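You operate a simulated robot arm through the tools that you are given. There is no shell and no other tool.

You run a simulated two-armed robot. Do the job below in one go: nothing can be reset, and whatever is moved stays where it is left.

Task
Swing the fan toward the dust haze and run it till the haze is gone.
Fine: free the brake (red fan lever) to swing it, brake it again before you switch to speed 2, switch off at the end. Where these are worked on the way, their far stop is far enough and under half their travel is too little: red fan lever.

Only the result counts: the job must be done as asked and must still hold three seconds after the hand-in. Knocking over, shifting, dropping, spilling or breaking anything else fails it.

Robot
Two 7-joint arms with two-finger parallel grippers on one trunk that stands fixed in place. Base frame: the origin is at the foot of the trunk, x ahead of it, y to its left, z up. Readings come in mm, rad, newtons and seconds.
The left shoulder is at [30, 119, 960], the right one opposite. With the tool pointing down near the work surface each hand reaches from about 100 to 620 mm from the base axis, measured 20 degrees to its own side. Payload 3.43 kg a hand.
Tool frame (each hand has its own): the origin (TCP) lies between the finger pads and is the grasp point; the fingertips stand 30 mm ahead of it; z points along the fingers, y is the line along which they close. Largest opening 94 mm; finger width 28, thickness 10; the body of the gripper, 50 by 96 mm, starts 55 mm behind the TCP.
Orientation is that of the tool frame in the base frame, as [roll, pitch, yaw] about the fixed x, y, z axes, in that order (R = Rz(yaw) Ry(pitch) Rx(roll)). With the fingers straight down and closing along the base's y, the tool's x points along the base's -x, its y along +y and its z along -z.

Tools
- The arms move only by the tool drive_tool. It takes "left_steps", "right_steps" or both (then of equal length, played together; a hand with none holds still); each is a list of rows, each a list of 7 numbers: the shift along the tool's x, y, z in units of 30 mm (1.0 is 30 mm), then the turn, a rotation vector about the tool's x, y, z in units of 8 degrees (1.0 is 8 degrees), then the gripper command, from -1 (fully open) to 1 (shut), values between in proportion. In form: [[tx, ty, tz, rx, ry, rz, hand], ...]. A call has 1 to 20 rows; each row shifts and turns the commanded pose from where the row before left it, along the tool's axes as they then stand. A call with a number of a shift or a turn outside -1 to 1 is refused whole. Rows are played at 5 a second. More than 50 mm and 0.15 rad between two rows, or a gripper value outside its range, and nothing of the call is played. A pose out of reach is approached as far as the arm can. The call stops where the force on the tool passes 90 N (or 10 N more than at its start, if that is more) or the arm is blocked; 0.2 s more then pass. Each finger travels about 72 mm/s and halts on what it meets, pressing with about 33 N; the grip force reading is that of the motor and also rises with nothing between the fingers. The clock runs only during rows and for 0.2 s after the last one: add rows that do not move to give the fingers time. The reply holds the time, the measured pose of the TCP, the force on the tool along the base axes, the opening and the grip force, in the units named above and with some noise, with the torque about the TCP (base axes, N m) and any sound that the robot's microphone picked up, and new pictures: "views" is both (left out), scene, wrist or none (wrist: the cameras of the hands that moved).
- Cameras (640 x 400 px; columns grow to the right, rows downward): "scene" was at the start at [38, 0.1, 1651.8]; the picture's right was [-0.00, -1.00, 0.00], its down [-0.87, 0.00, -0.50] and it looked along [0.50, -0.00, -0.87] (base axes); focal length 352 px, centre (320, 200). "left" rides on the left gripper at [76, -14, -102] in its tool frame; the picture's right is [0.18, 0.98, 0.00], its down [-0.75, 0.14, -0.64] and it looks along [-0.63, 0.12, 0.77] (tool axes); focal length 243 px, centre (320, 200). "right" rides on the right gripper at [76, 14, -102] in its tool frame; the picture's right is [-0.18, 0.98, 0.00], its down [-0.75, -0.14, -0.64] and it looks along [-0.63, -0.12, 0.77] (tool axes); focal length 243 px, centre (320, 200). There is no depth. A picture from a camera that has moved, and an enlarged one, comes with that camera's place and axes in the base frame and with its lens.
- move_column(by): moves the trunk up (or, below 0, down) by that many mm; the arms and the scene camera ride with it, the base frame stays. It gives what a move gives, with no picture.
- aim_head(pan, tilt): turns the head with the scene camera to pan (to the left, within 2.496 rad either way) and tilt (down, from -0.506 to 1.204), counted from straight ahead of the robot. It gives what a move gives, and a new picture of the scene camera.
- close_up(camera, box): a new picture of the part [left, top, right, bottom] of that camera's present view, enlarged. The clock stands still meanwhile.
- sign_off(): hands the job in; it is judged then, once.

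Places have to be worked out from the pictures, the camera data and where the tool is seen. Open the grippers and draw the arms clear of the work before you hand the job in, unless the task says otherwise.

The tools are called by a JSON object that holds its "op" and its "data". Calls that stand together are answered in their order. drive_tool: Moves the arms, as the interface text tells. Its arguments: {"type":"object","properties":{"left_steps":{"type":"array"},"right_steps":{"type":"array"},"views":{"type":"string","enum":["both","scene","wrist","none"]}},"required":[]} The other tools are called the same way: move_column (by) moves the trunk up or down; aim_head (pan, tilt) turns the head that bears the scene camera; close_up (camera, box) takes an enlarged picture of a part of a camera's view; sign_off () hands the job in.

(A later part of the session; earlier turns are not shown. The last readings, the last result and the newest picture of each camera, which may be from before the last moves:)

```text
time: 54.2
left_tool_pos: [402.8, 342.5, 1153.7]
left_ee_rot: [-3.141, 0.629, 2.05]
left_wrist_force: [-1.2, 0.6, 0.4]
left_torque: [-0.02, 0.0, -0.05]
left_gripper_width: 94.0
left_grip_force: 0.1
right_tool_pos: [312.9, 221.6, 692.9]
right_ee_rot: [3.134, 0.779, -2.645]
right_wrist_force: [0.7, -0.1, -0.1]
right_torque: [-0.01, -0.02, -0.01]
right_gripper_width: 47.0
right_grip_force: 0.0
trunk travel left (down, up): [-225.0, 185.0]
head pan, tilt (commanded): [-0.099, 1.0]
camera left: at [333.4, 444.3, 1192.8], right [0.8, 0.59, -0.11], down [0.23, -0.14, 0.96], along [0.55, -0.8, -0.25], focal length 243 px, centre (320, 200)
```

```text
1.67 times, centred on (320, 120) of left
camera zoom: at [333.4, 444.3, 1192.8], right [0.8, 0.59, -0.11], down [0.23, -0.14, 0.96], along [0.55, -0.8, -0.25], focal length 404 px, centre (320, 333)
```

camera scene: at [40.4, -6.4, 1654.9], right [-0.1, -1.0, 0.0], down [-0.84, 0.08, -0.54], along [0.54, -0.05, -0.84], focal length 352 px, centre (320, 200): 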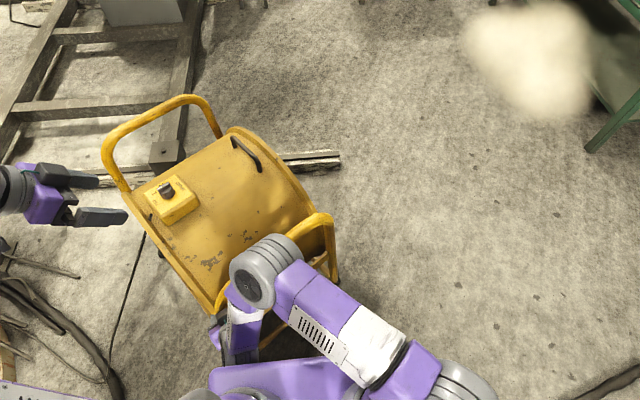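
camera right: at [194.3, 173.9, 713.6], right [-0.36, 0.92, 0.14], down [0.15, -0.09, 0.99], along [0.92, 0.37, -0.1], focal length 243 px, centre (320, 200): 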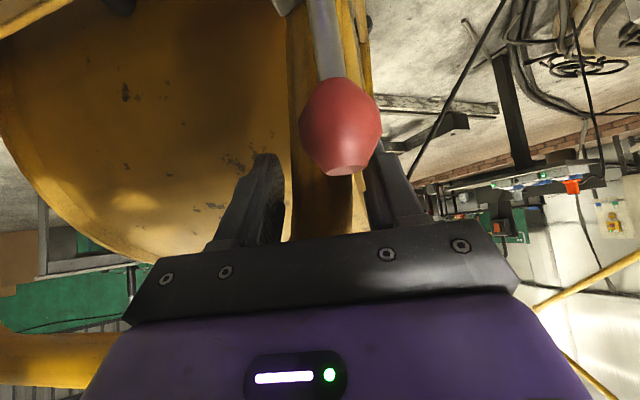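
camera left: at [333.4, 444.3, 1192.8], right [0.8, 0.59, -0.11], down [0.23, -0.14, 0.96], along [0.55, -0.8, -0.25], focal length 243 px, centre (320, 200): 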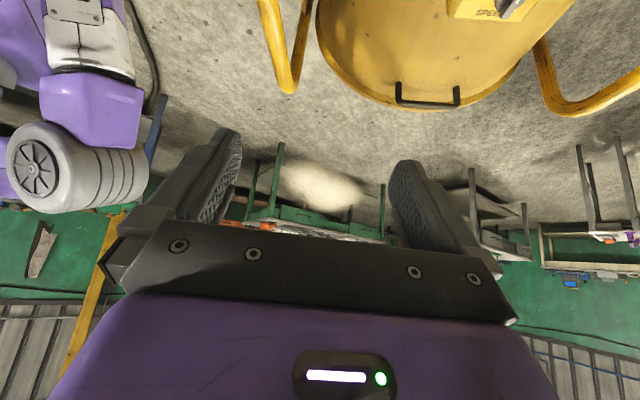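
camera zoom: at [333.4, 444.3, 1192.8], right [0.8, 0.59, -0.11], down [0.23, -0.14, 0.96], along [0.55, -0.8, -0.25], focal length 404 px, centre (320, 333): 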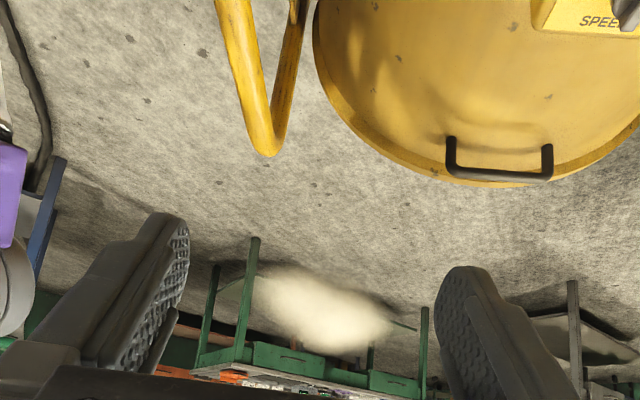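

Both sight lines now meet at the haze centre (1435, -1159, 576), so the needed heading from the fan centre is about -64°. The handle line puts the fan at about -51°, so I swing it 13-14° more.

{"op": "drive_tool", "data": {"right_steps": [[-0.11, 0.468, 0.11, 0.059, 0, 0.059, 0.0], [-0.117, 0.465, 0.117, 0.059, 0, 0.059, 0.0], [-0.124, 0.46, 0.124, 0.059, 0, 0.059, 0.0], [-0.133, 0.456, 0.133, 0.059, 0, 0.059, 0.0], [-0.14, 0.452, 0.14, 0.059, 0, 0.059, 0.0], [-0.147, 0.447, 0.147, 0.059, 0, 0.059, 0.0], [-0.135, 0.386, 0.135, 0.059, 0, 0.059, 0.0], [0, 0, 0, 0, 0, 0, 0.0]], "left_steps": [[0, 0, 0, 0, 0, 0, -1], [0, 0, 0, 0, 0, 0, -1], [0, 0, 0, 0, 0, 0, -1], [0, 0, 0, 0, 0, 0, -1], [0, 0, 0, 0, 0, 0, -1], [0, 0, 0, 0, 0, 0, -1], [0, 0, 0, 0, 0, 0, -1], [0, 0, 0, 0, 0, 0, -1]], "views": "both"}}

{"op": "close_up", "data": {"camera": "left", "box": [160, 0, 480, 240]}}

{"op": "close_up", "data": {"camera": "scene", "box": [80, 80, 360, 290]}}

```text
time: 56.0
left_tool_pos: [401.5, 342.2, 1153.8]
left_ee_rot: [3.14, 0.627, 2.052]
left_wrist_force: [0.1, 0.6, -0.1]
left_torque: [-0.03, 0.03, 0.03]
left_gripper_width: 94.1
left_grip_force: 0.1
right_tool_pos: [303.3, 323.1, 693.7]
right_ee_rot: [3.135, 0.78, -2.724]
right_wrist_force: [1.5, -4.7, -1.8]
right_torque: [0.01, 0.22, -0.19]
right_gripper_width: 52.1
right_grip_force: 4.3
trunk travel left (down, up): [-225.0, 185.0]
head pan, tilt (commanded): [-0.099, 1.0]
camera scene: at [40.8, -7.1, 1654.9], right [-0.1, -1.0, 0.0], down [-0.84, 0.08, -0.54], along [0.54, -0.05, -0.84], focal length 352 px, centre (320, 200)
camera right: at [182.7, 283.3, 713.7], right [-0.28, 0.95, 0.13], down [0.14, -0.1, 0.99], along [0.95, 0.3, -0.1], focal length 243 px, centre (320, 200)
camera left: at [333.7, 443.9, 1192.8], right [0.8, 0.59, -0.11], down [0.23, -0.14, 0.96], along [0.55, -0.8, -0.25], focal length 243 px, centre (320, 200)
```

scene: 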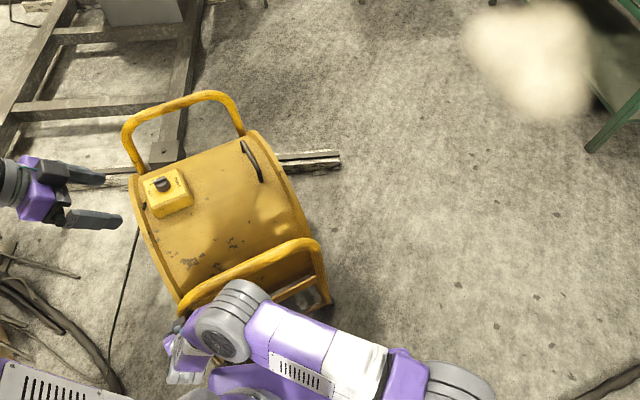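
right: 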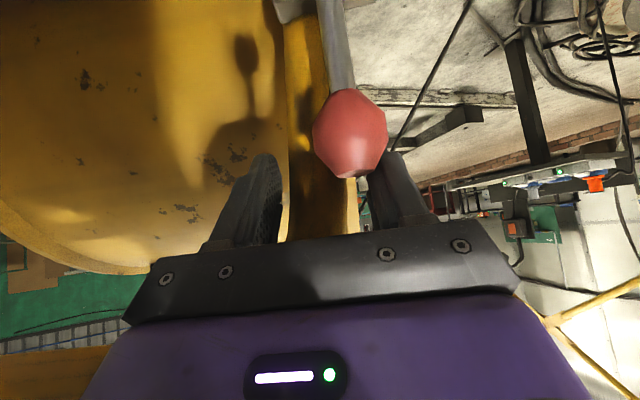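
left: 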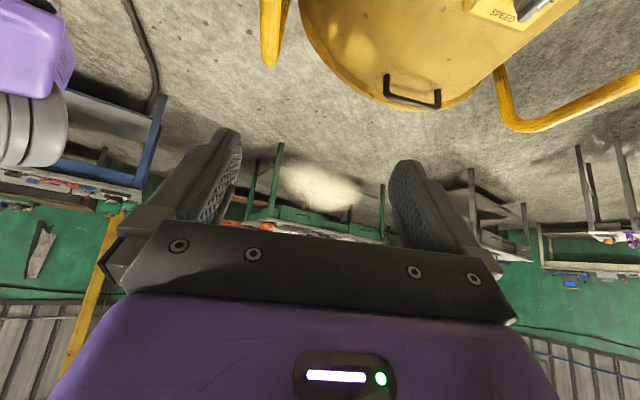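

```text
1.67 times, centred on (320, 120) of left
camera zoom: at [333.7, 443.9, 1192.8], right [0.8, 0.59, -0.11], down [0.23, -0.14, 0.96], along [0.55, -0.8, -0.25], focal length 404 px, centre (320, 333)
```

zoom: 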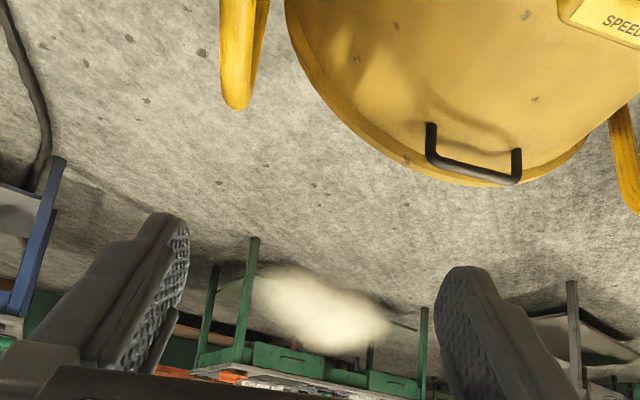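

```text
1.90 times, centred on (220, 185) of scene
camera zoom: at [40.8, -7.1, 1654.9], right [-0.1, -1.0, 0.0], down [-0.84, 0.08, -0.54], along [0.54, -0.05, -0.84], focal length 670 px, centre (510, 229)
```

zoom: 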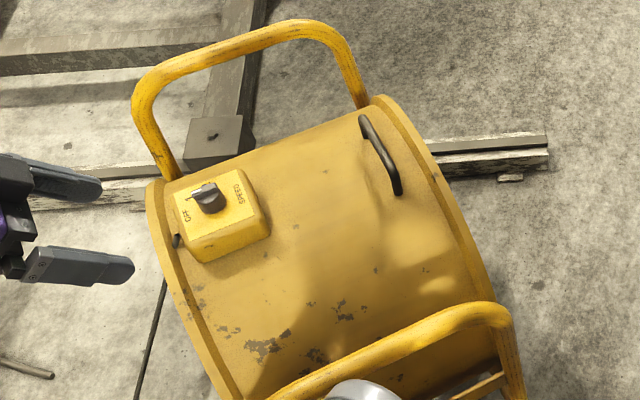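

By the handle, loop and box edges the fan now seems a little past the target, around -65° to -69°. The slope of the drum's silhouette line gives its heading accurately, so I enlarge that.

{"op": "close_up", "data": {"camera": "scene", "box": [125, 115, 285, 215]}}

{"op": "close_up", "data": {"camera": "left", "box": [280, 0, 600, 140]}}

```text
4.00 times, centred on (205, 165) of scene
camera zoom: at [40.8, -7.1, 1654.9], right [-0.1, -1.0, 0.0], down [-0.84, 0.08, -0.54], along [0.54, -0.05, -0.84], focal length 1406 px, centre (780, 340)
```

zoom: 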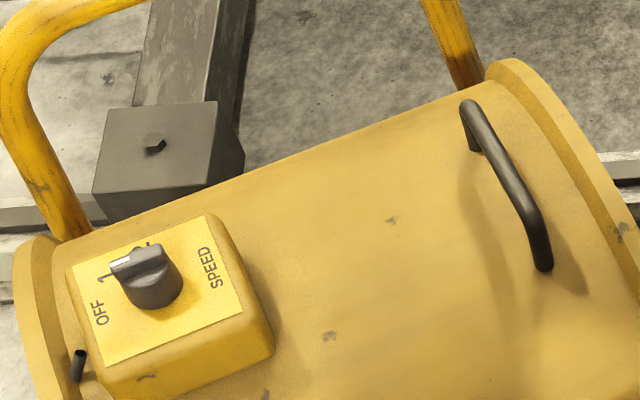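

```text
2.00 times, centred on (440, 70) of left
camera zoom: at [333.7, 443.9, 1192.8], right [0.8, 0.59, -0.11], down [0.23, -0.14, 0.96], along [0.55, -0.8, -0.25], focal length 485 px, centre (80, 460)
```

zoom: 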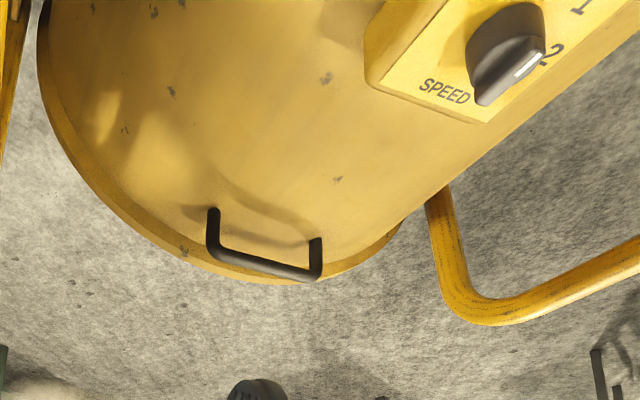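

The OFF-SPEED label line gives a heading of about -67°. The knob pointer looks slightly off the OFF direction, so I enlarge it from both cameras to be sure of its setting.

{"op": "close_up", "data": {"camera": "scene", "box": [140, 160, 200, 200]}}

{"op": "close_up", "data": {"camera": "left", "box": [450, 0, 570, 75]}}

```text
10.00 times, centred on (170, 180) of scene
camera zoom: at [40.8, -7.1, 1654.9], right [-0.1, -1.0, 0.0], down [-0.84, 0.08, -0.54], along [0.54, -0.05, -0.84], focal length 3516 px, centre (1820, 400)
```

zoom: 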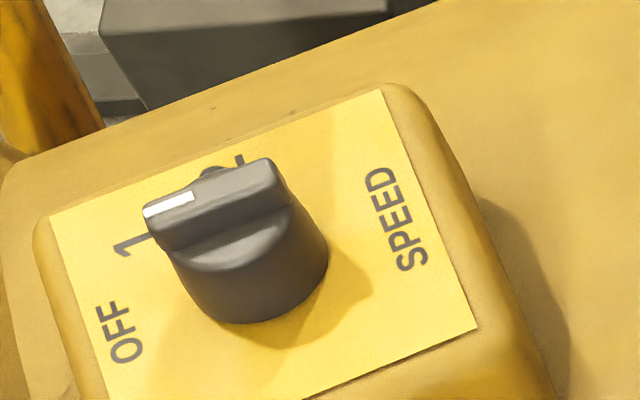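

```text
5.33 times, centred on (510, 38) of left
camera zoom: at [333.7, 443.9, 1192.8], right [0.8, 0.59, -0.11], down [0.23, -0.14, 0.96], along [0.55, -0.8, -0.25], focal length 1294 px, centre (-693, 1067)
```

zoom: 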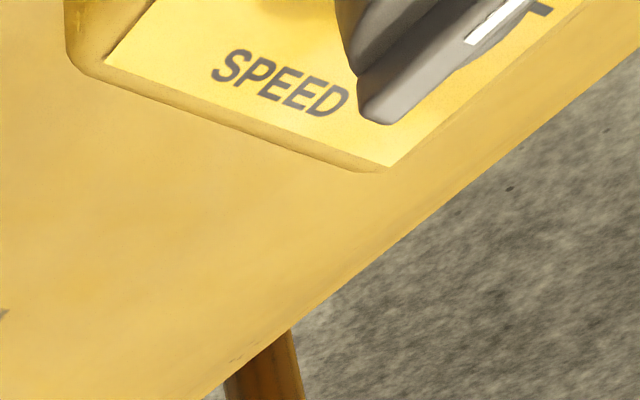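

The knob is at OFF, and several lines agree on a heading of about -66.3°, while the haze lies at -63.5° from the drum centre (715, 282). I close on the post to hold it firmly and swing back about 3-4° to allow for the grip's centring.

{"op": "drive_tool", "data": {"right_steps": [[0, 0, 0, 0, 0, 0, 0.2], [0, 0, 0, 0, 0, 0, 0.2], [0.093, -0.27, -0.093, 0, 0, 0, 0.2], [0.093, -0.27, -0.093, 0, 0, 0, 0.2], [0.093, -0.27, -0.093, 0, 0, 0, 0.2], [0, 0, 0, 0, 0, 0, 0.2], [0, 0, 0, 0, 0, 0, 0.2]], "views": "both"}}

{"op": "close_up", "data": {"camera": "scene", "box": [125, 115, 285, 215]}}

```text
time: 57.6
left_tool_pos: [401.1, 342.4, 1153.4]
left_ee_rot: [3.141, 0.627, 2.053]
left_wrist_force: [0.1, 0.1, -0.5]
left_torque: [0.01, -0.01, -0.02]
left_gripper_width: 93.7
left_grip_force: 0.0
right_tool_pos: [303.0, 294.7, 694.1]
right_ee_rot: [3.132, 0.783, -2.727]
right_wrist_force: [4.9, 3.8, 14.9]
right_torque: [0.12, 0.28, -0.39]
right_gripper_width: 44.6
right_grip_force: 6.0
trunk travel left (down, up): [-225.0, 185.0]
head pan, tilt (commanded): [-0.099, 1.0]
camera scene: at [40.2, -7.2, 1655.0], right [-0.1, -1.0, 0.0], down [-0.84, 0.08, -0.54], along [0.54, -0.05, -0.84], focal length 352 px, centre (320, 200)
camera right: at [182.8, 256.3, 714.6], right [-0.28, 0.95, 0.14], down [0.13, -0.1, 0.99], along [0.95, 0.3, -0.1], focal length 243 px, centre (320, 200)
```

scene: 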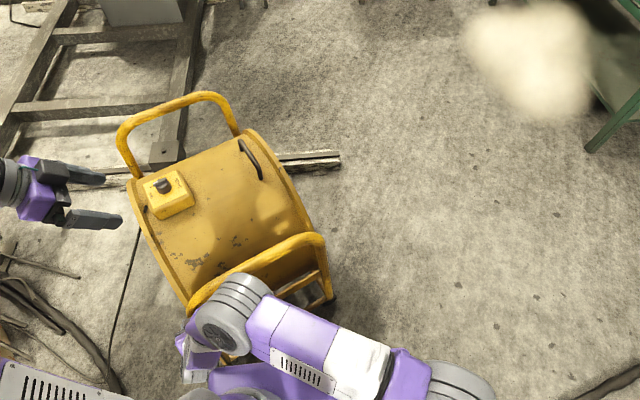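
right: 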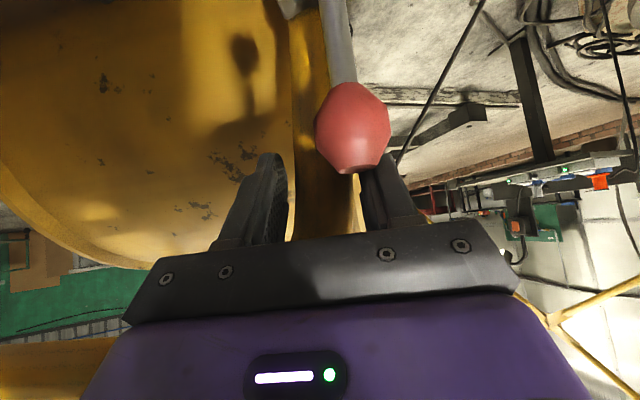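

```text
4.00 times, centred on (205, 165) of scene
camera zoom: at [40.2, -7.2, 1655.0], right [-0.1, -1.0, 0.0], down [-0.84, 0.08, -0.54], along [0.54, -0.05, -0.84], focal length 1406 px, centre (780, 340)
```

zoom: 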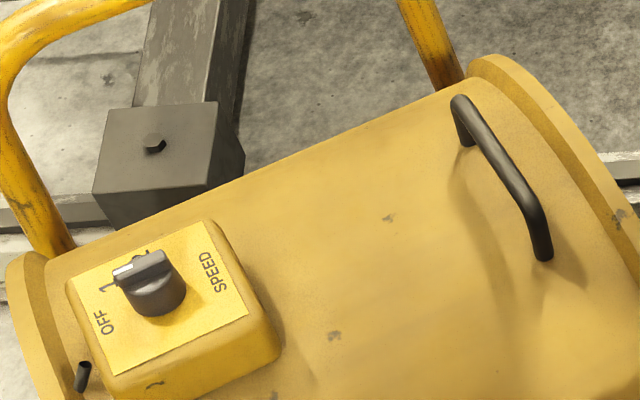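

The heading now reads about -63.5° (labels -63.2°, silhouette -65°, arc about -63°), which matches the haze bearing. I open the right hand and withdraw straight back along its axis.

{"op": "drive_tool", "data": {"right_steps": [[0, 0, 0, 0, 0, 0, 0.0], [0, 0, 0, 0, 0, 0, -0.2], [0, 0, 0, 0, 0, 0, -0.4], [0, 0, -0.4, 0, 0, 0, -0.4], [0, 0, -0.6, 0, 0, 0, -0.4], [0, 0, -0.8, 0, 0, 0, -0.4], [0, 0, -0.9, 0, 0, 0, -0.4], [0, 0, -0.9, 0, 0, 0, -0.4], [0, 0, -0.9, 0, 0, 0, -0.4]], "views": "both"}}

```text
time: 59.4
left_tool_pos: [401.1, 341.2, 1152.5]
left_ee_rot: [-3.141, 0.628, 2.053]
left_wrist_force: [0.5, 0.0, 0.6]
left_torque: [0.01, -0.03, 0.01]
left_gripper_width: 94.0
left_grip_force: 0.1
right_tool_pos: [328.5, 253.3, 762.7]
right_ee_rot: [3.105, 0.851, -2.909]
right_wrist_force: [-3.2, -0.6, -16.4]
right_torque: [0.72, 0.29, -0.11]
right_gripper_width: 71.6
right_grip_force: 4.8
trunk travel left (down, up): [-225.0, 185.0]
head pan, tilt (commanded): [-0.099, 1.0]
stopped in row 8 (right hand): the force on the tool passed its limit at 110 N (the readings are from after the stop); the commanded pose is now the measured one
camera scene: at [40.5, -7.4, 1655.1], right [-0.1, -0.99, 0.0], down [-0.84, 0.08, -0.54], along [0.54, -0.05, -0.84], focal length 352 px, centre (320, 200)
camera right: at [201.7, 232.9, 773.7], right [-0.14, 0.98, 0.16], down [0.06, -0.16, 0.99], along [0.99, 0.14, -0.03], focal length 243 px, centre (320, 200)
```

scene: 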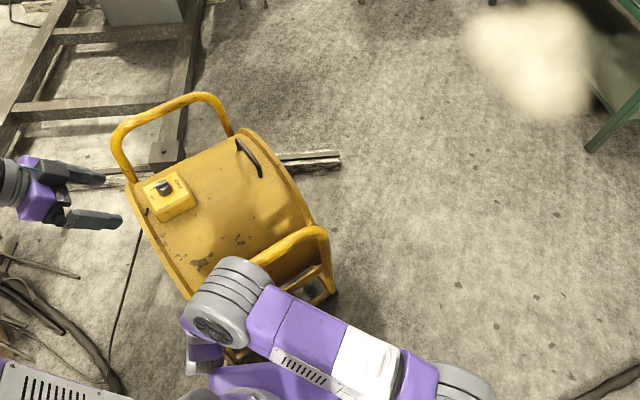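
right: 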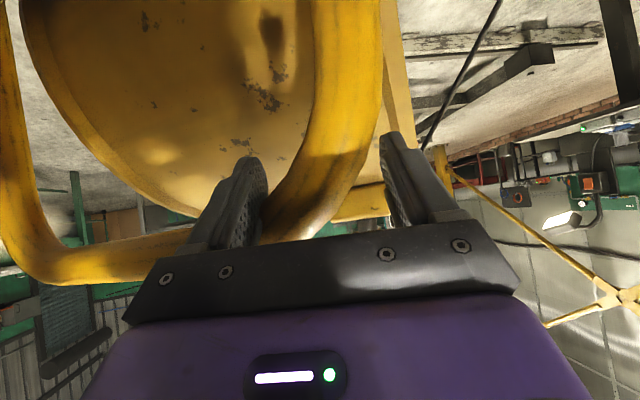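

The withdrawing finger caught under the loop's top tube. I lower 12 mm and pull out horizontally, square to the loop plane, where the path is open.

{"op": "drive_tool", "data": {"right_steps": [[0.15, 0, 0.13, 0, 0, 0, -0.4], [0.15, 0, 0.13, 0, 0, 0, -0.4], [0.24, -0.07, -0.27, 0, 0, 0, -0.4], [0.35, -0.11, -0.41, 0, 0, 0, -0.4]], "views": "both"}}

```text
time: 60.4
left_tool_pos: [401.4, 343.8, 1152.1]
left_ee_rot: [3.141, 0.63, 2.051]
left_wrist_force: [0.2, 1.2, -1.5]
left_torque: [-0.02, 0.01, 0.0]
left_gripper_width: 93.8
left_grip_force: 0.0
right_tool_pos: [333.7, 254.2, 761.3]
right_ee_rot: [3.034, 0.896, -3.006]
right_wrist_force: [-29.1, -3.2, -48.3]
right_torque: [1.66, -0.03, -1.06]
right_gripper_width: 67.3
right_grip_force: 1.1
trunk travel left (down, up): [-225.0, 185.0]
head pan, tilt (commanded): [-0.099, 1.0]
camera scene: at [39.9, -5.2, 1654.2], right [-0.1, -1.0, 0.0], down [-0.84, 0.08, -0.54], along [0.54, -0.05, -0.84], focal length 352 px, centre (320, 200)
camera right: at [206.6, 239.0, 766.5], right [-0.1, 0.97, 0.21], down [0.01, -0.21, 0.98], along [0.99, 0.1, 0.01], focal length 243 px, centre (320, 200)
```

scene: 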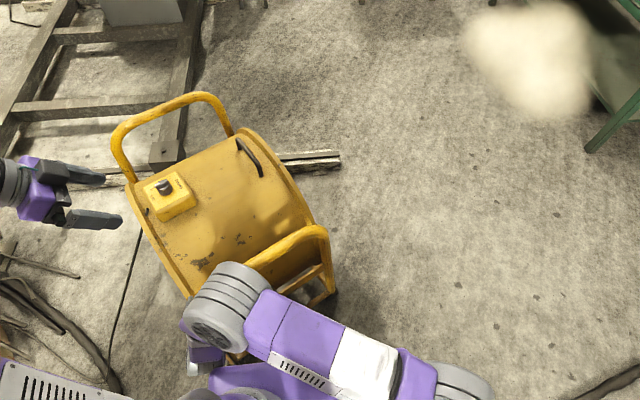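
right: 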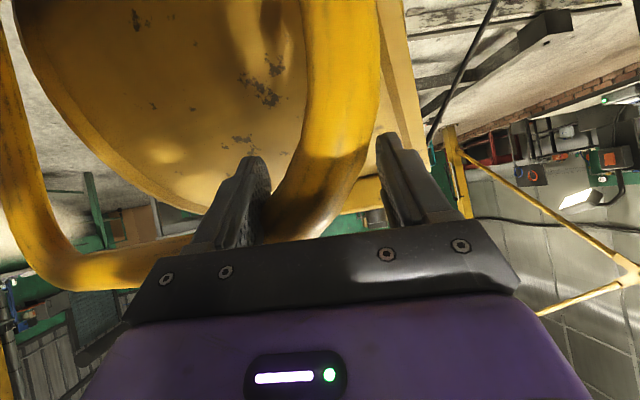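

The hand hardly moved back, and the readings suggest the arm itself may be blocked behind the wrist. I look down with the head to see the arm, trunk and loop.

{"op": "aim_head", "data": {"pan": 0.5, "tilt": 1.2}}

```text
time: 61.4
left_tool_pos: [401.2, 342.9, 1153.4]
left_ee_rot: [-3.139, 0.631, 2.052]
left_wrist_force: [0.2, 0.1, -0.1]
left_torque: [0.01, -0.01, -0.03]
left_gripper_width: 93.8
left_grip_force: 0.1
right_tool_pos: [333.8, 253.7, 760.6]
right_ee_rot: [3.039, 0.893, -3.0]
right_wrist_force: [-29.7, -5.8, -56.1]
right_torque: [1.97, -0.01, -1.33]
right_gripper_width: 67.4
right_grip_force: 1.4
trunk travel left (down, up): [-225.0, 185.0]
head pan, tilt (commanded): [0.499, 1.201]
camera scene: at [20.3, 28.7, 1642.1], right [0.48, -0.88, 0.0], down [-0.82, -0.45, -0.36], along [0.32, 0.17, -0.93], focal length 352 px, centre (320, 200)
```

scene: 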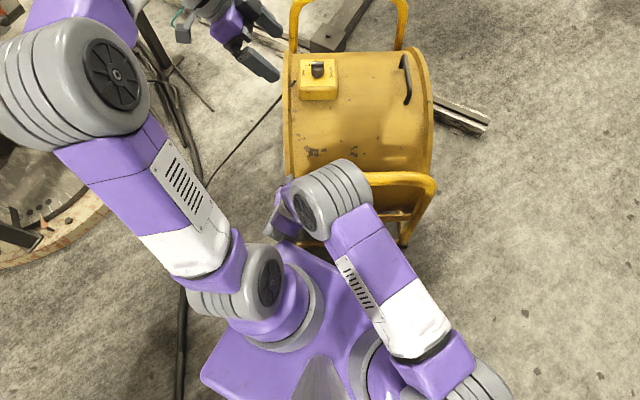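

I enlarge the region of the right wrist and chest.

{"op": "close_up", "data": {"camera": "scene", "box": [220, 140, 460, 300]}}

{"op": "close_up", "data": {"camera": "right", "box": [120, 80, 480, 300]}}

```text
2.50 times, centred on (340, 220) of scene
camera zoom: at [20.3, 28.7, 1642.1], right [0.48, -0.88, 0.0], down [-0.82, -0.45, -0.36], along [0.32, 0.17, -0.93], focal length 879 px, centre (270, 150)
```

zoom: 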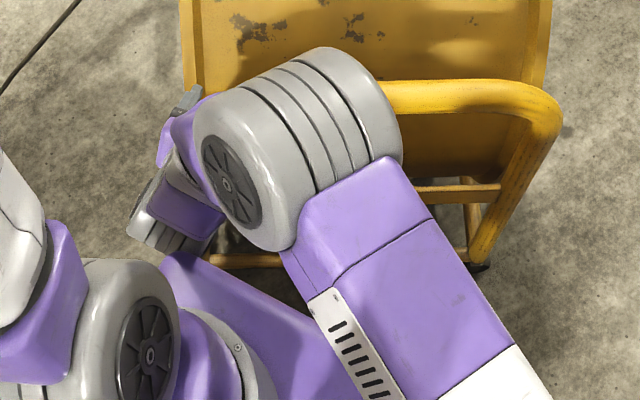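

```text
1.78 times, centred on (300, 190) of right
camera zoom: at [206.6, 238.7, 766.9], right [-0.1, 0.97, 0.21], down [0.02, -0.21, 0.98], along [0.99, 0.1, 0.0], focal length 431 px, centre (356, 218)
```

zoom: 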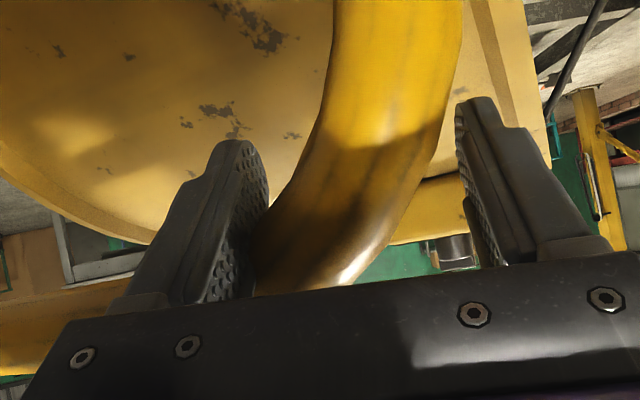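

The right wrist is fouling the chest yoke when it backs off here, and that levered the finger up under the tube. I retrace the hand down and left to its former place around the upright post.

{"op": "drive_tool", "data": {"right_steps": [[0.22, 0.3, 0.233, -0.163, 0.09, -0.143, -0.4], [0.22, 0.3, 0.233, -0.163, 0.09, -0.143, -0.4], [0.22, 0.3, 0.233, -0.163, 0.09, -0.143, -0.4], [0.22, 0.3, 0.233, -0.163, 0.09, -0.143, -0.4], [0.22, 0.3, 0.233, -0.163, 0.09, -0.143, -0.4], [0.22, 0.3, 0.233, -0.163, 0.09, -0.143, -0.4], [0, 0, 0, 0, 0, 0, -0.4]], "views": "both"}}

```text
time: 63.0
left_tool_pos: [401.2, 342.5, 1153.7]
left_ee_rot: [3.141, 0.629, 2.052]
left_wrist_force: [0.2, -0.3, -0.4]
left_torque: [0.0, 0.02, -0.02]
left_gripper_width: 94.0
left_grip_force: 0.0
right_tool_pos: [310.8, 298.8, 711.4]
right_ee_rot: [3.083, 0.815, -2.761]
right_wrist_force: [4.3, -3.6, -0.3]
right_torque: [0.01, 0.07, 0.05]
right_gripper_width: 68.5
right_grip_force: 2.6
trunk travel left (down, up): [-225.0, 185.0]
head pan, tilt (commanded): [0.499, 1.201]
camera scene: at [20.8, 26.2, 1642.2], right [0.48, -0.88, 0.0], down [-0.82, -0.45, -0.36], along [0.32, 0.17, -0.93], focal length 352 px, centre (320, 200)
camera right: at [189.6, 258.8, 725.0], right [-0.29, 0.94, 0.17], down [0.12, -0.14, 0.98], along [0.95, 0.3, -0.07], focal length 243 px, centre (320, 200)
```

scene: 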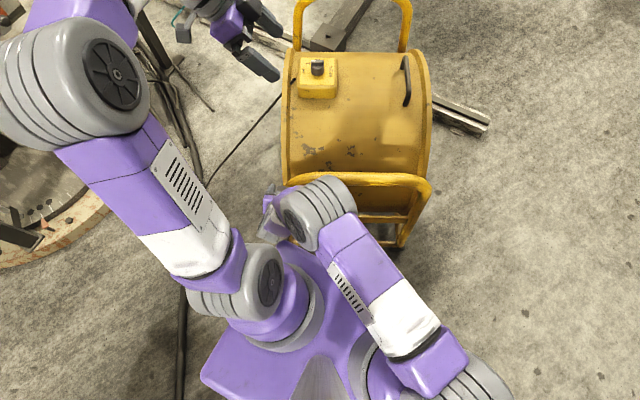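
right: 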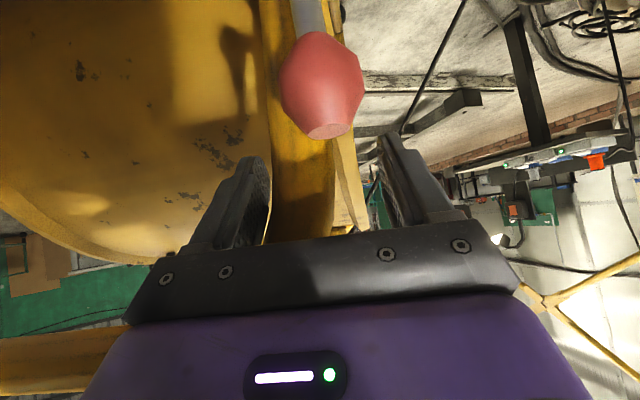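

The hand is freed, and the lever is still upright. I'll swing the fan back about 27° with this hand to where the arm can withdraw with room, and then let the left hand bring it to aim by the lever ball and brake it.

{"op": "drive_tool", "data": {"right_steps": [[0.225, -0.431, -0.045, -0.109, 0, -0.103, -0.4], [0.221, -0.434, -0.04, -0.109, 0, -0.103, -0.4], [0.12, -0.436, -0.127, -0.109, 0, -0.103, -0.4], [0.115, -0.439, -0.123, -0.109, 0, -0.103, -0.4], [0.111, -0.441, -0.118, -0.109, 0, -0.103, -0.4], [0.107, -0.443, -0.114, -0.109, 0, -0.103, -0.4], [0.103, -0.445, -0.109, -0.109, 0, -0.103, -0.4], [0.098, -0.448, -0.104, -0.109, 0, -0.103, -0.4], [0.094, -0.449, -0.1, -0.109, 0, -0.103, -0.4], [0.09, -0.451, -0.095, -0.109, 0, -0.103, -0.4], [0.086, -0.453, -0.091, -0.109, 0, -0.103, -0.4], [0.081, -0.455, -0.086, -0.109, 0, -0.103, -0.4], [0.077, -0.457, -0.082, -0.109, 0, -0.103, -0.4], [0.072, -0.458, -0.077, -0.109, 0, -0.103, -0.4]], "views": "both"}}

```text
time: 66.0
left_tool_pos: [402.1, 342.5, 1153.1]
left_ee_rot: [3.141, 0.629, 2.055]
left_wrist_force: [-0.2, 0.1, 0.1]
left_torque: [0.0, -0.01, 0.01]
left_gripper_width: 94.1
left_grip_force: 0.0
right_tool_pos: [338.4, 105.1, 681.4]
right_ee_rot: [3.093, 0.788, -2.433]
right_wrist_force: [0.6, -0.5, -0.1]
right_torque: [0.01, -0.02, -0.01]
right_gripper_width: 65.8
right_grip_force: 0.0
trunk travel left (down, up): [-225.0, 185.0]
head pan, tilt (commanded): [0.499, 1.201]
camera scene: at [20.6, 26.4, 1642.1], right [0.48, -0.88, 0.0], down [-0.82, -0.45, -0.36], along [0.32, 0.17, -0.93], focal length 352 px, centre (320, 200)
camera right: at [236.7, 29.0, 700.2], right [-0.56, 0.81, 0.16], down [0.17, -0.08, 0.98], along [0.81, 0.58, -0.1], focal length 243 px, centre (320, 200)
```

scene: 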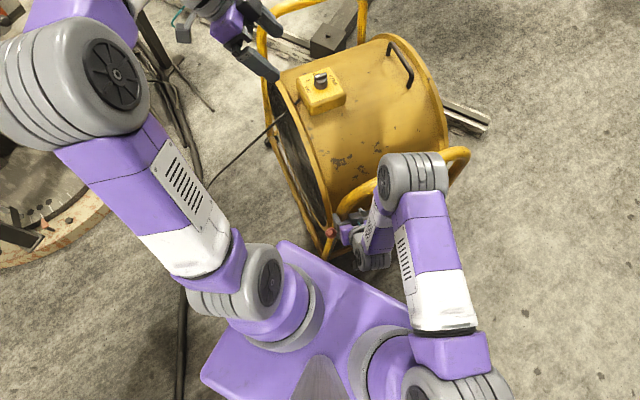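
right: 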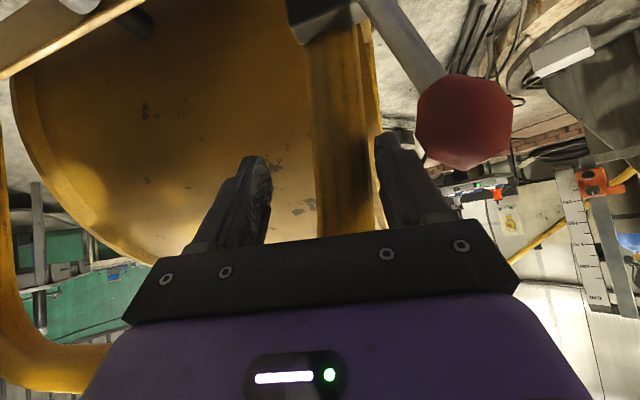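

The lever was nudged partway (to about 67°) by the passing finger, but the fan still swung freely to about -36°. The hand is now clear of contact, so I withdraw it straight back 60 mm and then shift right, away from the fan.

{"op": "drive_tool", "data": {"right_steps": [[0, 0, -0.4, 0, 0, 0, -0.4], [0, 0, -0.5, 0, 0, 0, -0.4], [0, 0, -0.5, 0, 0, 0, -0.4], [0, 0, -0.5, 0, 0, 0, -0.4], [0, 0, -0.3, 0, 0, 0, -0.4]], "views": "both"}}

```text
time: 67.2
left_tool_pos: [401.7, 342.3, 1153.6]
left_ee_rot: [-3.141, 0.628, 2.051]
left_wrist_force: [0.3, -1.6, -0.9]
left_torque: [-0.03, -0.02, -0.01]
left_gripper_width: 94.2
left_grip_force: 0.0
right_tool_pos: [308.0, 74.6, 729.1]
right_ee_rot: [3.093, 0.796, -2.438]
right_wrist_force: [-0.9, -0.9, -0.1]
right_torque: [0.02, -0.03, 0.04]
right_gripper_width: 66.0
right_grip_force: 0.0
trunk travel left (down, up): [-225.0, 185.0]
head pan, tilt (commanded): [0.499, 1.201]
camera scene: at [20.3, 26.9, 1642.3], right [0.48, -0.88, 0.0], down [-0.82, -0.45, -0.36], along [0.32, 0.17, -0.93], focal length 352 px, centre (320, 200)
camera right: at [204.7, -1.7, 747.7], right [-0.56, 0.81, 0.17], down [0.17, -0.08, 0.98], along [0.81, 0.58, -0.09], focal length 243 px, centre (320, 200)
```

scene: 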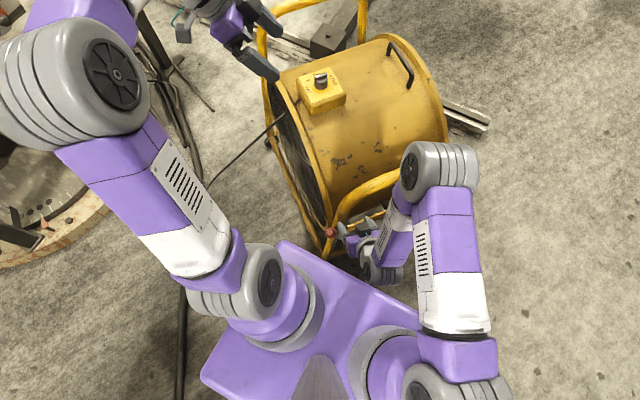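
right: 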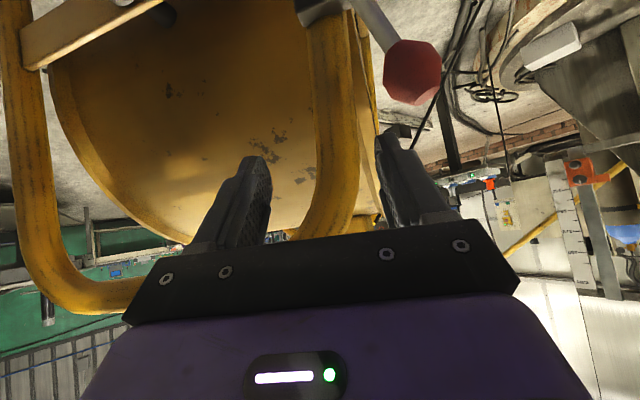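

The hand is clear. I move it off to the right so the lever region is open for the left hand.

{"op": "drive_tool", "data": {"right_steps": [[0.2, -0.635, -0.56, 0, 0, 0, -0.4], [0.2, -0.635, -0.56, 0, 0, 0, -0.4], [0.2, -0.635, -0.56, 0, 0, 0, -0.4], [0.2, -0.635, -0.56, 0, 0, 0, -0.4], [-0.063, -0.85, -0.234, 0, 0, 0, -0.4], [-0.063, -0.85, -0.234, 0, 0, 0, -0.4], [-0.063, -0.85, -0.234, 0, 0, 0, -0.4], [-0.063, -0.85, -0.234, 0, 0, 0, -0.4], [-0.063, -0.85, -0.234, 0, 0, 0, -0.4], [-0.063, -0.85, -0.234, 0, 0, 0, -0.4], [-0.063, -0.85, -0.234, 0, 0, 0, -0.4], [-0.063, -0.85, -0.234, 0, 0, 0, -0.4]], "views": "both"}}

{"op": "aim_head", "data": {"pan": 0.2, "tilt": 1.1}}

{"op": "close_up", "data": {"camera": "scene", "box": [240, 160, 400, 270]}}

```text
time: 69.8
left_tool_pos: [401.1, 342.2, 1153.8]
left_ee_rot: [3.14, 0.627, 2.052]
left_wrist_force: [0.1, -0.1, -0.6]
left_torque: [0.01, 0.02, -0.02]
left_gripper_width: 93.7
left_grip_force: 0.0
right_tool_pos: [427.3, -199.8, 800.4]
right_ee_rot: [3.091, 0.794, -2.438]
right_wrist_force: [0.3, 0.6, -0.4]
right_torque: [0.01, 0.01, -0.01]
right_gripper_width: 65.7
right_grip_force: 0.0
trunk travel left (down, up): [-225.0, 185.0]
head pan, tilt (commanded): [0.499, 1.201]
camera scene: at [20.1, 26.5, 1642.3], right [0.48, -0.88, 0.0], down [-0.82, -0.45, -0.36], along [0.32, 0.17, -0.93], focal length 352 px, centre (320, 200)
camera right: at [324.5, -275.1, 818.0], right [-0.56, 0.81, 0.17], down [0.17, -0.08, 0.98], along [0.81, 0.58, -0.09], focal length 243 px, centre (320, 200)
```

scene: 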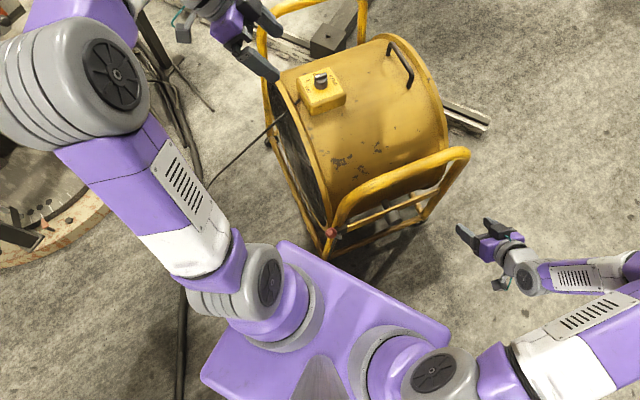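
right: 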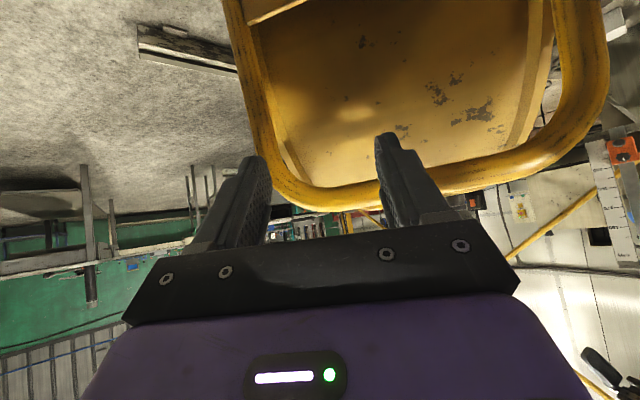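

```text
time: 70.6
left_tool_pos: [400.7, 343.5, 1153.5]
left_ee_rot: [3.141, 0.628, 2.053]
left_wrist_force: [0.3, -0.5, 0.2]
left_torque: [-0.03, -0.02, -0.01]
left_gripper_width: 94.2
left_grip_force: 0.1
right_tool_pos: [427.6, -197.9, 800.2]
right_ee_rot: [3.094, 0.795, -2.436]
right_wrist_force: [-0.8, 0.2, -0.1]
right_torque: [0.01, -0.02, 0.01]
right_gripper_width: 65.8
right_grip_force: 0.1
trunk travel left (down, up): [-225.0, 185.0]
head pan, tilt (commanded): [0.201, 1.1]
camera scene: at [33.0, 12.8, 1648.3], right [0.2, -0.98, 0.0], down [-0.87, -0.18, -0.45], along [0.44, 0.09, -0.89], focal length 352 px, centre (320, 200)
```

scene: 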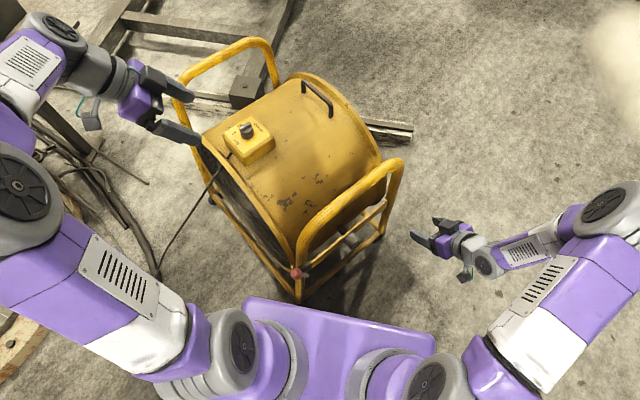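

```text
3.64 times, centred on (320, 215) of scene
camera zoom: at [33.0, 12.8, 1648.3], right [0.2, -0.98, 0.0], down [-0.87, -0.18, -0.45], along [0.44, 0.09, -0.89], focal length 1279 px, centre (320, 146)
```

zoom: 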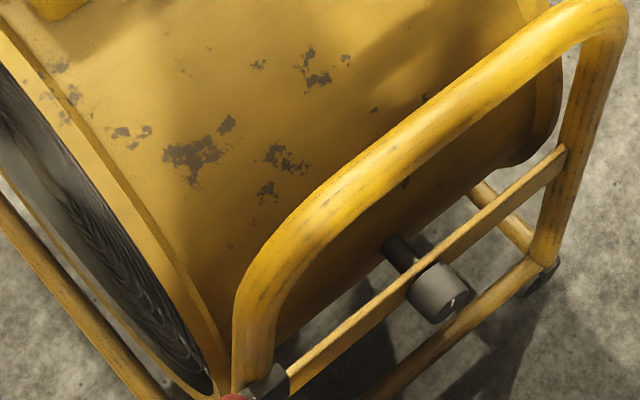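

The lever region is now open, with the fan at about -36° and the ball near (280, 129, 673). I set the left hand upright and bring it over the ball at a safe height.

{"op": "drive_tool", "data": {"left_steps": [[0, 0, 0, 0, 0.9, 0, -1], [0, 0, 0, 0, 0.9, 0, -1], [0, 0, 0, 0, 0.9, 0, -1], [0, 0, 0, 0, 0.9, 0, -1], [0, 0, 0, 0, 0.9, 0, -0.2], [-0.5525, -0.8575, 0, 0, 0, 0, -0.2], [-0.5525, -0.8575, 0, 0, 0, 0, -0.2], [-0.5525, -0.8575, 0, 0, 0, 0, -0.2], [-0.5525, -0.8575, 0, 0, 0, 0, -0.2], [-0.5525, -0.8575, 0, 0, 0, 0, -0.2], [-0.5525, -0.8575, 0, 0, 0, 0, -0.2], [-0.5525, -0.8575, 0, 0, 0, 0, -0.2], [-0.5525, -0.8575, 0, 0, 0, 0, -0.2], [0, 0, 0.9, 0, 0, 0, -0.2], [0, 0, 0.9, 0, 0, 0, -0.2], [0, 0, 0.9, 0, 0, 0, -0.2], [0, 0, 0.9, 0, 0, 0, -0.2], [0, 0, 0.9, 0, 0, 0, -0.2], [0, 0, 0.9, 0, 0, 0, -0.2], [0, 0, 0.9, 0, 0, 0, -0.2]], "views": "both"}}

```text
time: 74.8
left_tool_pos: [282.4, 129.4, 963.0]
left_ee_rot: [-3.139, 0.0, 2.051]
left_wrist_force: [-0.5, 0.2, -1.3]
left_torque: [0.04, 0.03, -0.02]
left_gripper_width: 56.7
left_grip_force: 0.1
right_tool_pos: [427.6, -198.6, 799.2]
right_ee_rot: [3.09, 0.794, -2.438]
right_wrist_force: [0.0, 0.5, 0.1]
right_torque: [0.01, -0.02, 0.01]
right_gripper_width: 65.9
right_grip_force: 0.1
trunk travel left (down, up): [-225.0, 185.0]
head pan, tilt (commanded): [0.201, 1.1]
camera scene: at [33.7, 12.7, 1648.2], right [0.2, -0.98, 0.0], down [-0.87, -0.18, -0.45], along [0.44, 0.09, -0.89], focal length 352 px, centre (320, 200)
camera left: at [235.1, 190.2, 1066.8], right [0.79, 0.62, 0.0], down [0.47, -0.6, 0.64], along [0.4, -0.51, -0.77], focal length 243 px, centre (320, 200)
```

scene: 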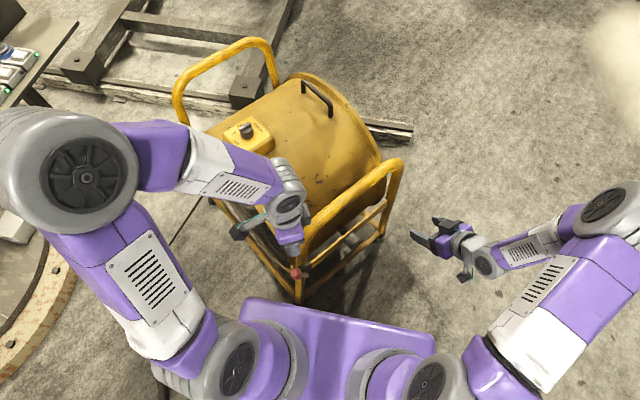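
left: 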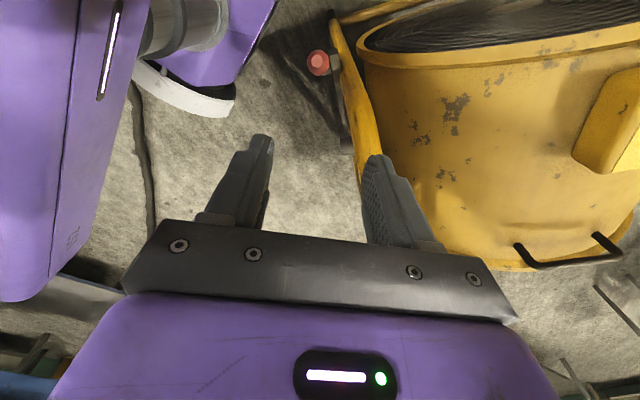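

The ball triangulates to about (279, 128, 667). Before descending I enlarge the left view to judge the clearance between the finger and the post.

{"op": "close_up", "data": {"camera": "left", "box": [200, 0, 480, 240]}}

{"op": "close_up", "data": {"camera": "scene", "box": [230, 200, 380, 310]}}

```text
1.67 times, centred on (340, 120) of left
camera zoom: at [235.1, 190.2, 1066.8], right [0.79, 0.62, 0.0], down [0.47, -0.6, 0.64], along [0.4, -0.51, -0.77], focal length 404 px, centre (287, 333)
```

zoom: 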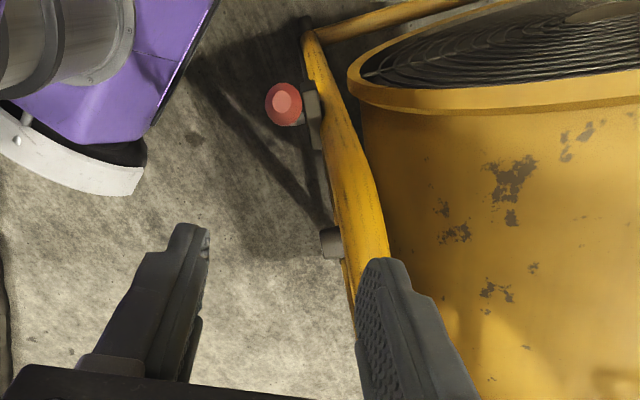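

```text
3.64 times, centred on (305, 255) of scene
camera zoom: at [33.7, 12.7, 1648.2], right [0.2, -0.98, 0.0], down [-0.87, -0.18, -0.45], along [0.44, 0.09, -0.89], focal length 1279 px, centre (374, 0)
```

zoom: 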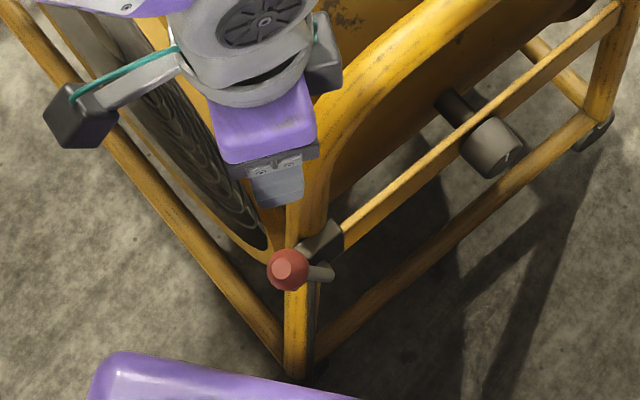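

The post is about (346, 131) at ball height, so lining the hand up with the fan gives the best room. I turn the left hand +26°, narrow the opening to 52 mm and descend to just above the ball.

{"op": "drive_tool", "data": {"left_steps": [[0, 0, 0, 0, 0, -0.83, -0.1], [0, 0, 0, 0, 0, -0.83, -0.1], [0, 0, 0, 0, 0, -0.83, -0.1], [0, 0, 0, 0, 0, -0.81, -0.1], [0.06, -0.1, 0.9, 0, 0, 0, -0.1], [0, 0, 0.9, 0, 0, 0, -0.1], [0, 0, 0.9, 0, 0, 0, -0.1], [0, 0, 0.9, 0, 0, 0, -0.1], [0, 0, 0.9, 0, 0, 0, -0.1], [0, 0, 0.9, 0, 0, 0, -0.1], [0, 0, 0.9, 0, 0, 0, -0.1]], "views": "both"}}

{"op": "close_up", "data": {"camera": "left", "box": [200, 0, 480, 240]}}

```text
time: 77.2
left_tool_pos: [278.9, 128.8, 776.5]
left_ee_rot: [3.141, 0.002, 2.513]
left_wrist_force: [-0.8, 0.1, -0.6]
left_torque: [-0.01, 0.01, 0.0]
left_gripper_width: 51.5
left_grip_force: 0.0
right_tool_pos: [427.3, -198.4, 800.4]
right_ee_rot: [3.09, 0.795, -2.436]
right_wrist_force: [0.0, -0.1, 0.4]
right_torque: [0.0, 0.0, 0.03]
right_gripper_width: 65.6
right_grip_force: 0.1
trunk travel left (down, up): [-225.0, 185.0]
head pan, tilt (commanded): [0.201, 1.1]
camera scene: at [33.6, 12.8, 1648.3], right [0.2, -0.98, 0.0], down [-0.87, -0.18, -0.45], along [0.44, 0.09, -0.89], focal length 352 px, centre (320, 200)
camera left: at [209.9, 162.3, 879.5], right [0.43, 0.9, 0.0], down [0.69, -0.33, 0.64], along [0.58, -0.28, -0.77], focal length 243 px, centre (320, 200)
```

scene: 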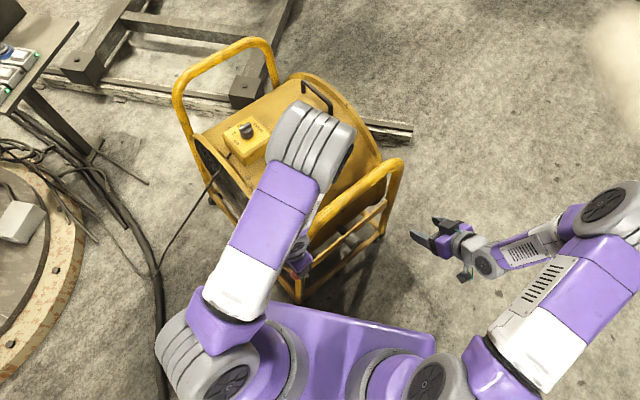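
left: 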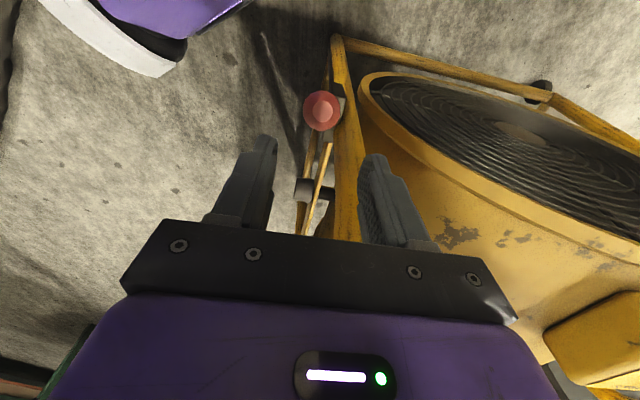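

```text
1.67 times, centred on (340, 120) of left
camera zoom: at [209.9, 162.3, 879.5], right [0.43, 0.9, 0.0], down [0.69, -0.33, 0.64], along [0.58, -0.28, -0.77], focal length 404 px, centre (287, 333)
```

zoom: 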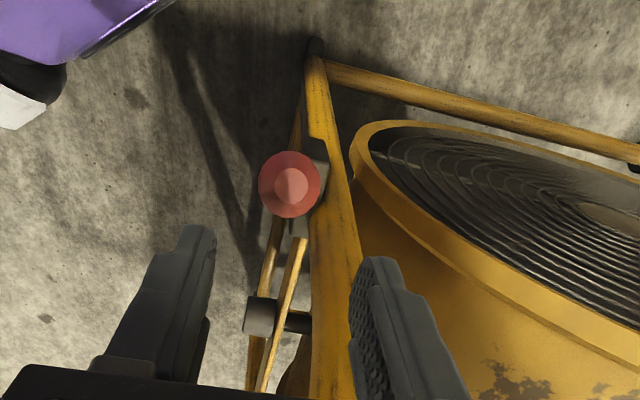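

The ball is at about (278.5, 131, 668). With the hand aligned the post lies some 16 mm behind the finger, so I descend to the ball.

{"op": "drive_tool", "data": {"left_steps": [[0.05, 0.05, 0.9, 0, 0, 0, -0.1], [0, 0, 0.9, 0, 0, 0, -0.1], [0, 0, 0.9, 0, 0, 0, -0.1], [0, 0, 0.85, 0, 0, 0, -0.1], [0, 0, 0, 0, 0, 0, -0.1]], "views": "wrist"}}

{"op": "close_up", "data": {"camera": "left", "box": [200, 60, 480, 270]}}

```text
time: 78.4
left_tool_pos: [277.7, 128.9, 668.4]
left_ee_rot: [3.14, -0.001, 2.514]
left_wrist_force: [-0.5, 0.4, 0.6]
left_torque: [-0.02, 0.0, 0.01]
left_gripper_width: 51.5
left_grip_force: 0.0
right_tool_pos: [427.7, -197.5, 800.5]
right_ee_rot: [3.092, 0.791, -2.436]
right_wrist_force: [0.7, -0.2, -0.2]
right_torque: [0.02, 0.01, -0.02]
right_gripper_width: 65.6
right_grip_force: 0.0
trunk travel left (down, up): [-225.0, 185.0]
head pan, tilt (commanded): [0.201, 1.1]
camera left: at [208.7, 163.0, 772.1], right [0.43, 0.9, 0.0], down [0.69, -0.33, 0.64], along [0.58, -0.28, -0.77], focal length 243 px, centre (320, 200)
```

left: 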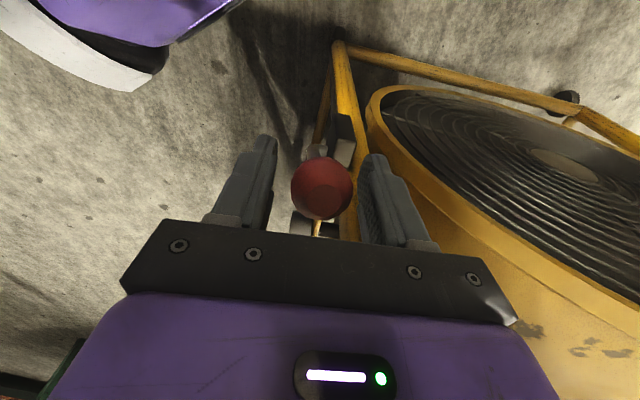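

```text
1.90 times, centred on (340, 165) of left
camera zoom: at [208.7, 163.0, 772.1], right [0.43, 0.9, 0.0], down [0.69, -0.33, 0.64], along [0.58, -0.28, -0.77], focal length 462 px, centre (282, 267)
```

zoom: 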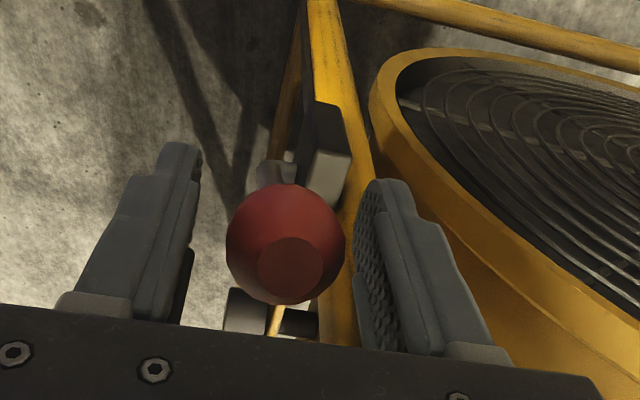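

The ball is exactly at the grasp point. I close on it, then raise the lever a further 5° toward its free stop as far as the post allows, and read the forces.

{"op": "drive_tool", "data": {"left_steps": [[0, 0, 0, 0, 0, 0, 1], [0, 0, 0, 0, 0, 0, 1], [0, 0, 0, 0, 0, 0, 1], [0, 0, 0, 0, 0, 0, 1], [-0.18, 0, -0.06, 0, 0, 0, 1], [-0.18, 0, -0.06, 0, 0, 0, 1], [0, 0, 0, 0, 0, 0, 1]], "views": "wrist"}}

```text
time: 80.0
left_tool_pos: [285.1, 124.1, 671.9]
left_ee_rot: [-3.141, -0.004, 2.513]
left_wrist_force: [-6.1, 2.8, -15.9]
left_torque: [0.61, 0.94, 0.05]
left_gripper_width: 31.5
left_grip_force: 44.8
right_tool_pos: [428.6, -198.8, 799.4]
right_ee_rot: [3.095, 0.794, -2.437]
right_wrist_force: [-0.6, 0.0, -0.3]
right_torque: [-0.01, 0.01, -0.01]
right_gripper_width: 65.8
right_grip_force: 0.0
trunk travel left (down, up): [-225.0, 185.0]
head pan, tilt (commanded): [0.201, 1.1]
camera left: at [216.0, 157.6, 776.4], right [0.43, 0.9, 0.0], down [0.7, -0.33, 0.64], along [0.58, -0.27, -0.77], focal length 243 px, centre (320, 200)
```

left: 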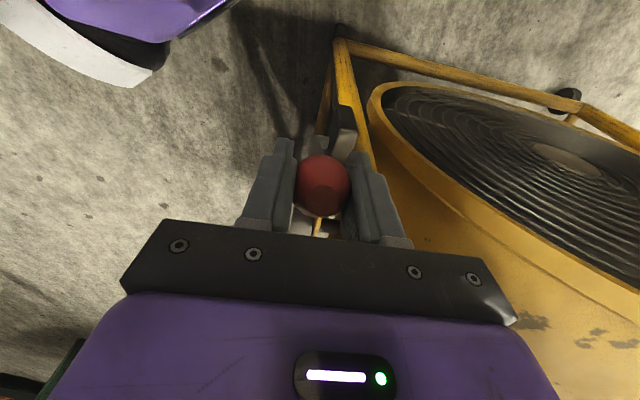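

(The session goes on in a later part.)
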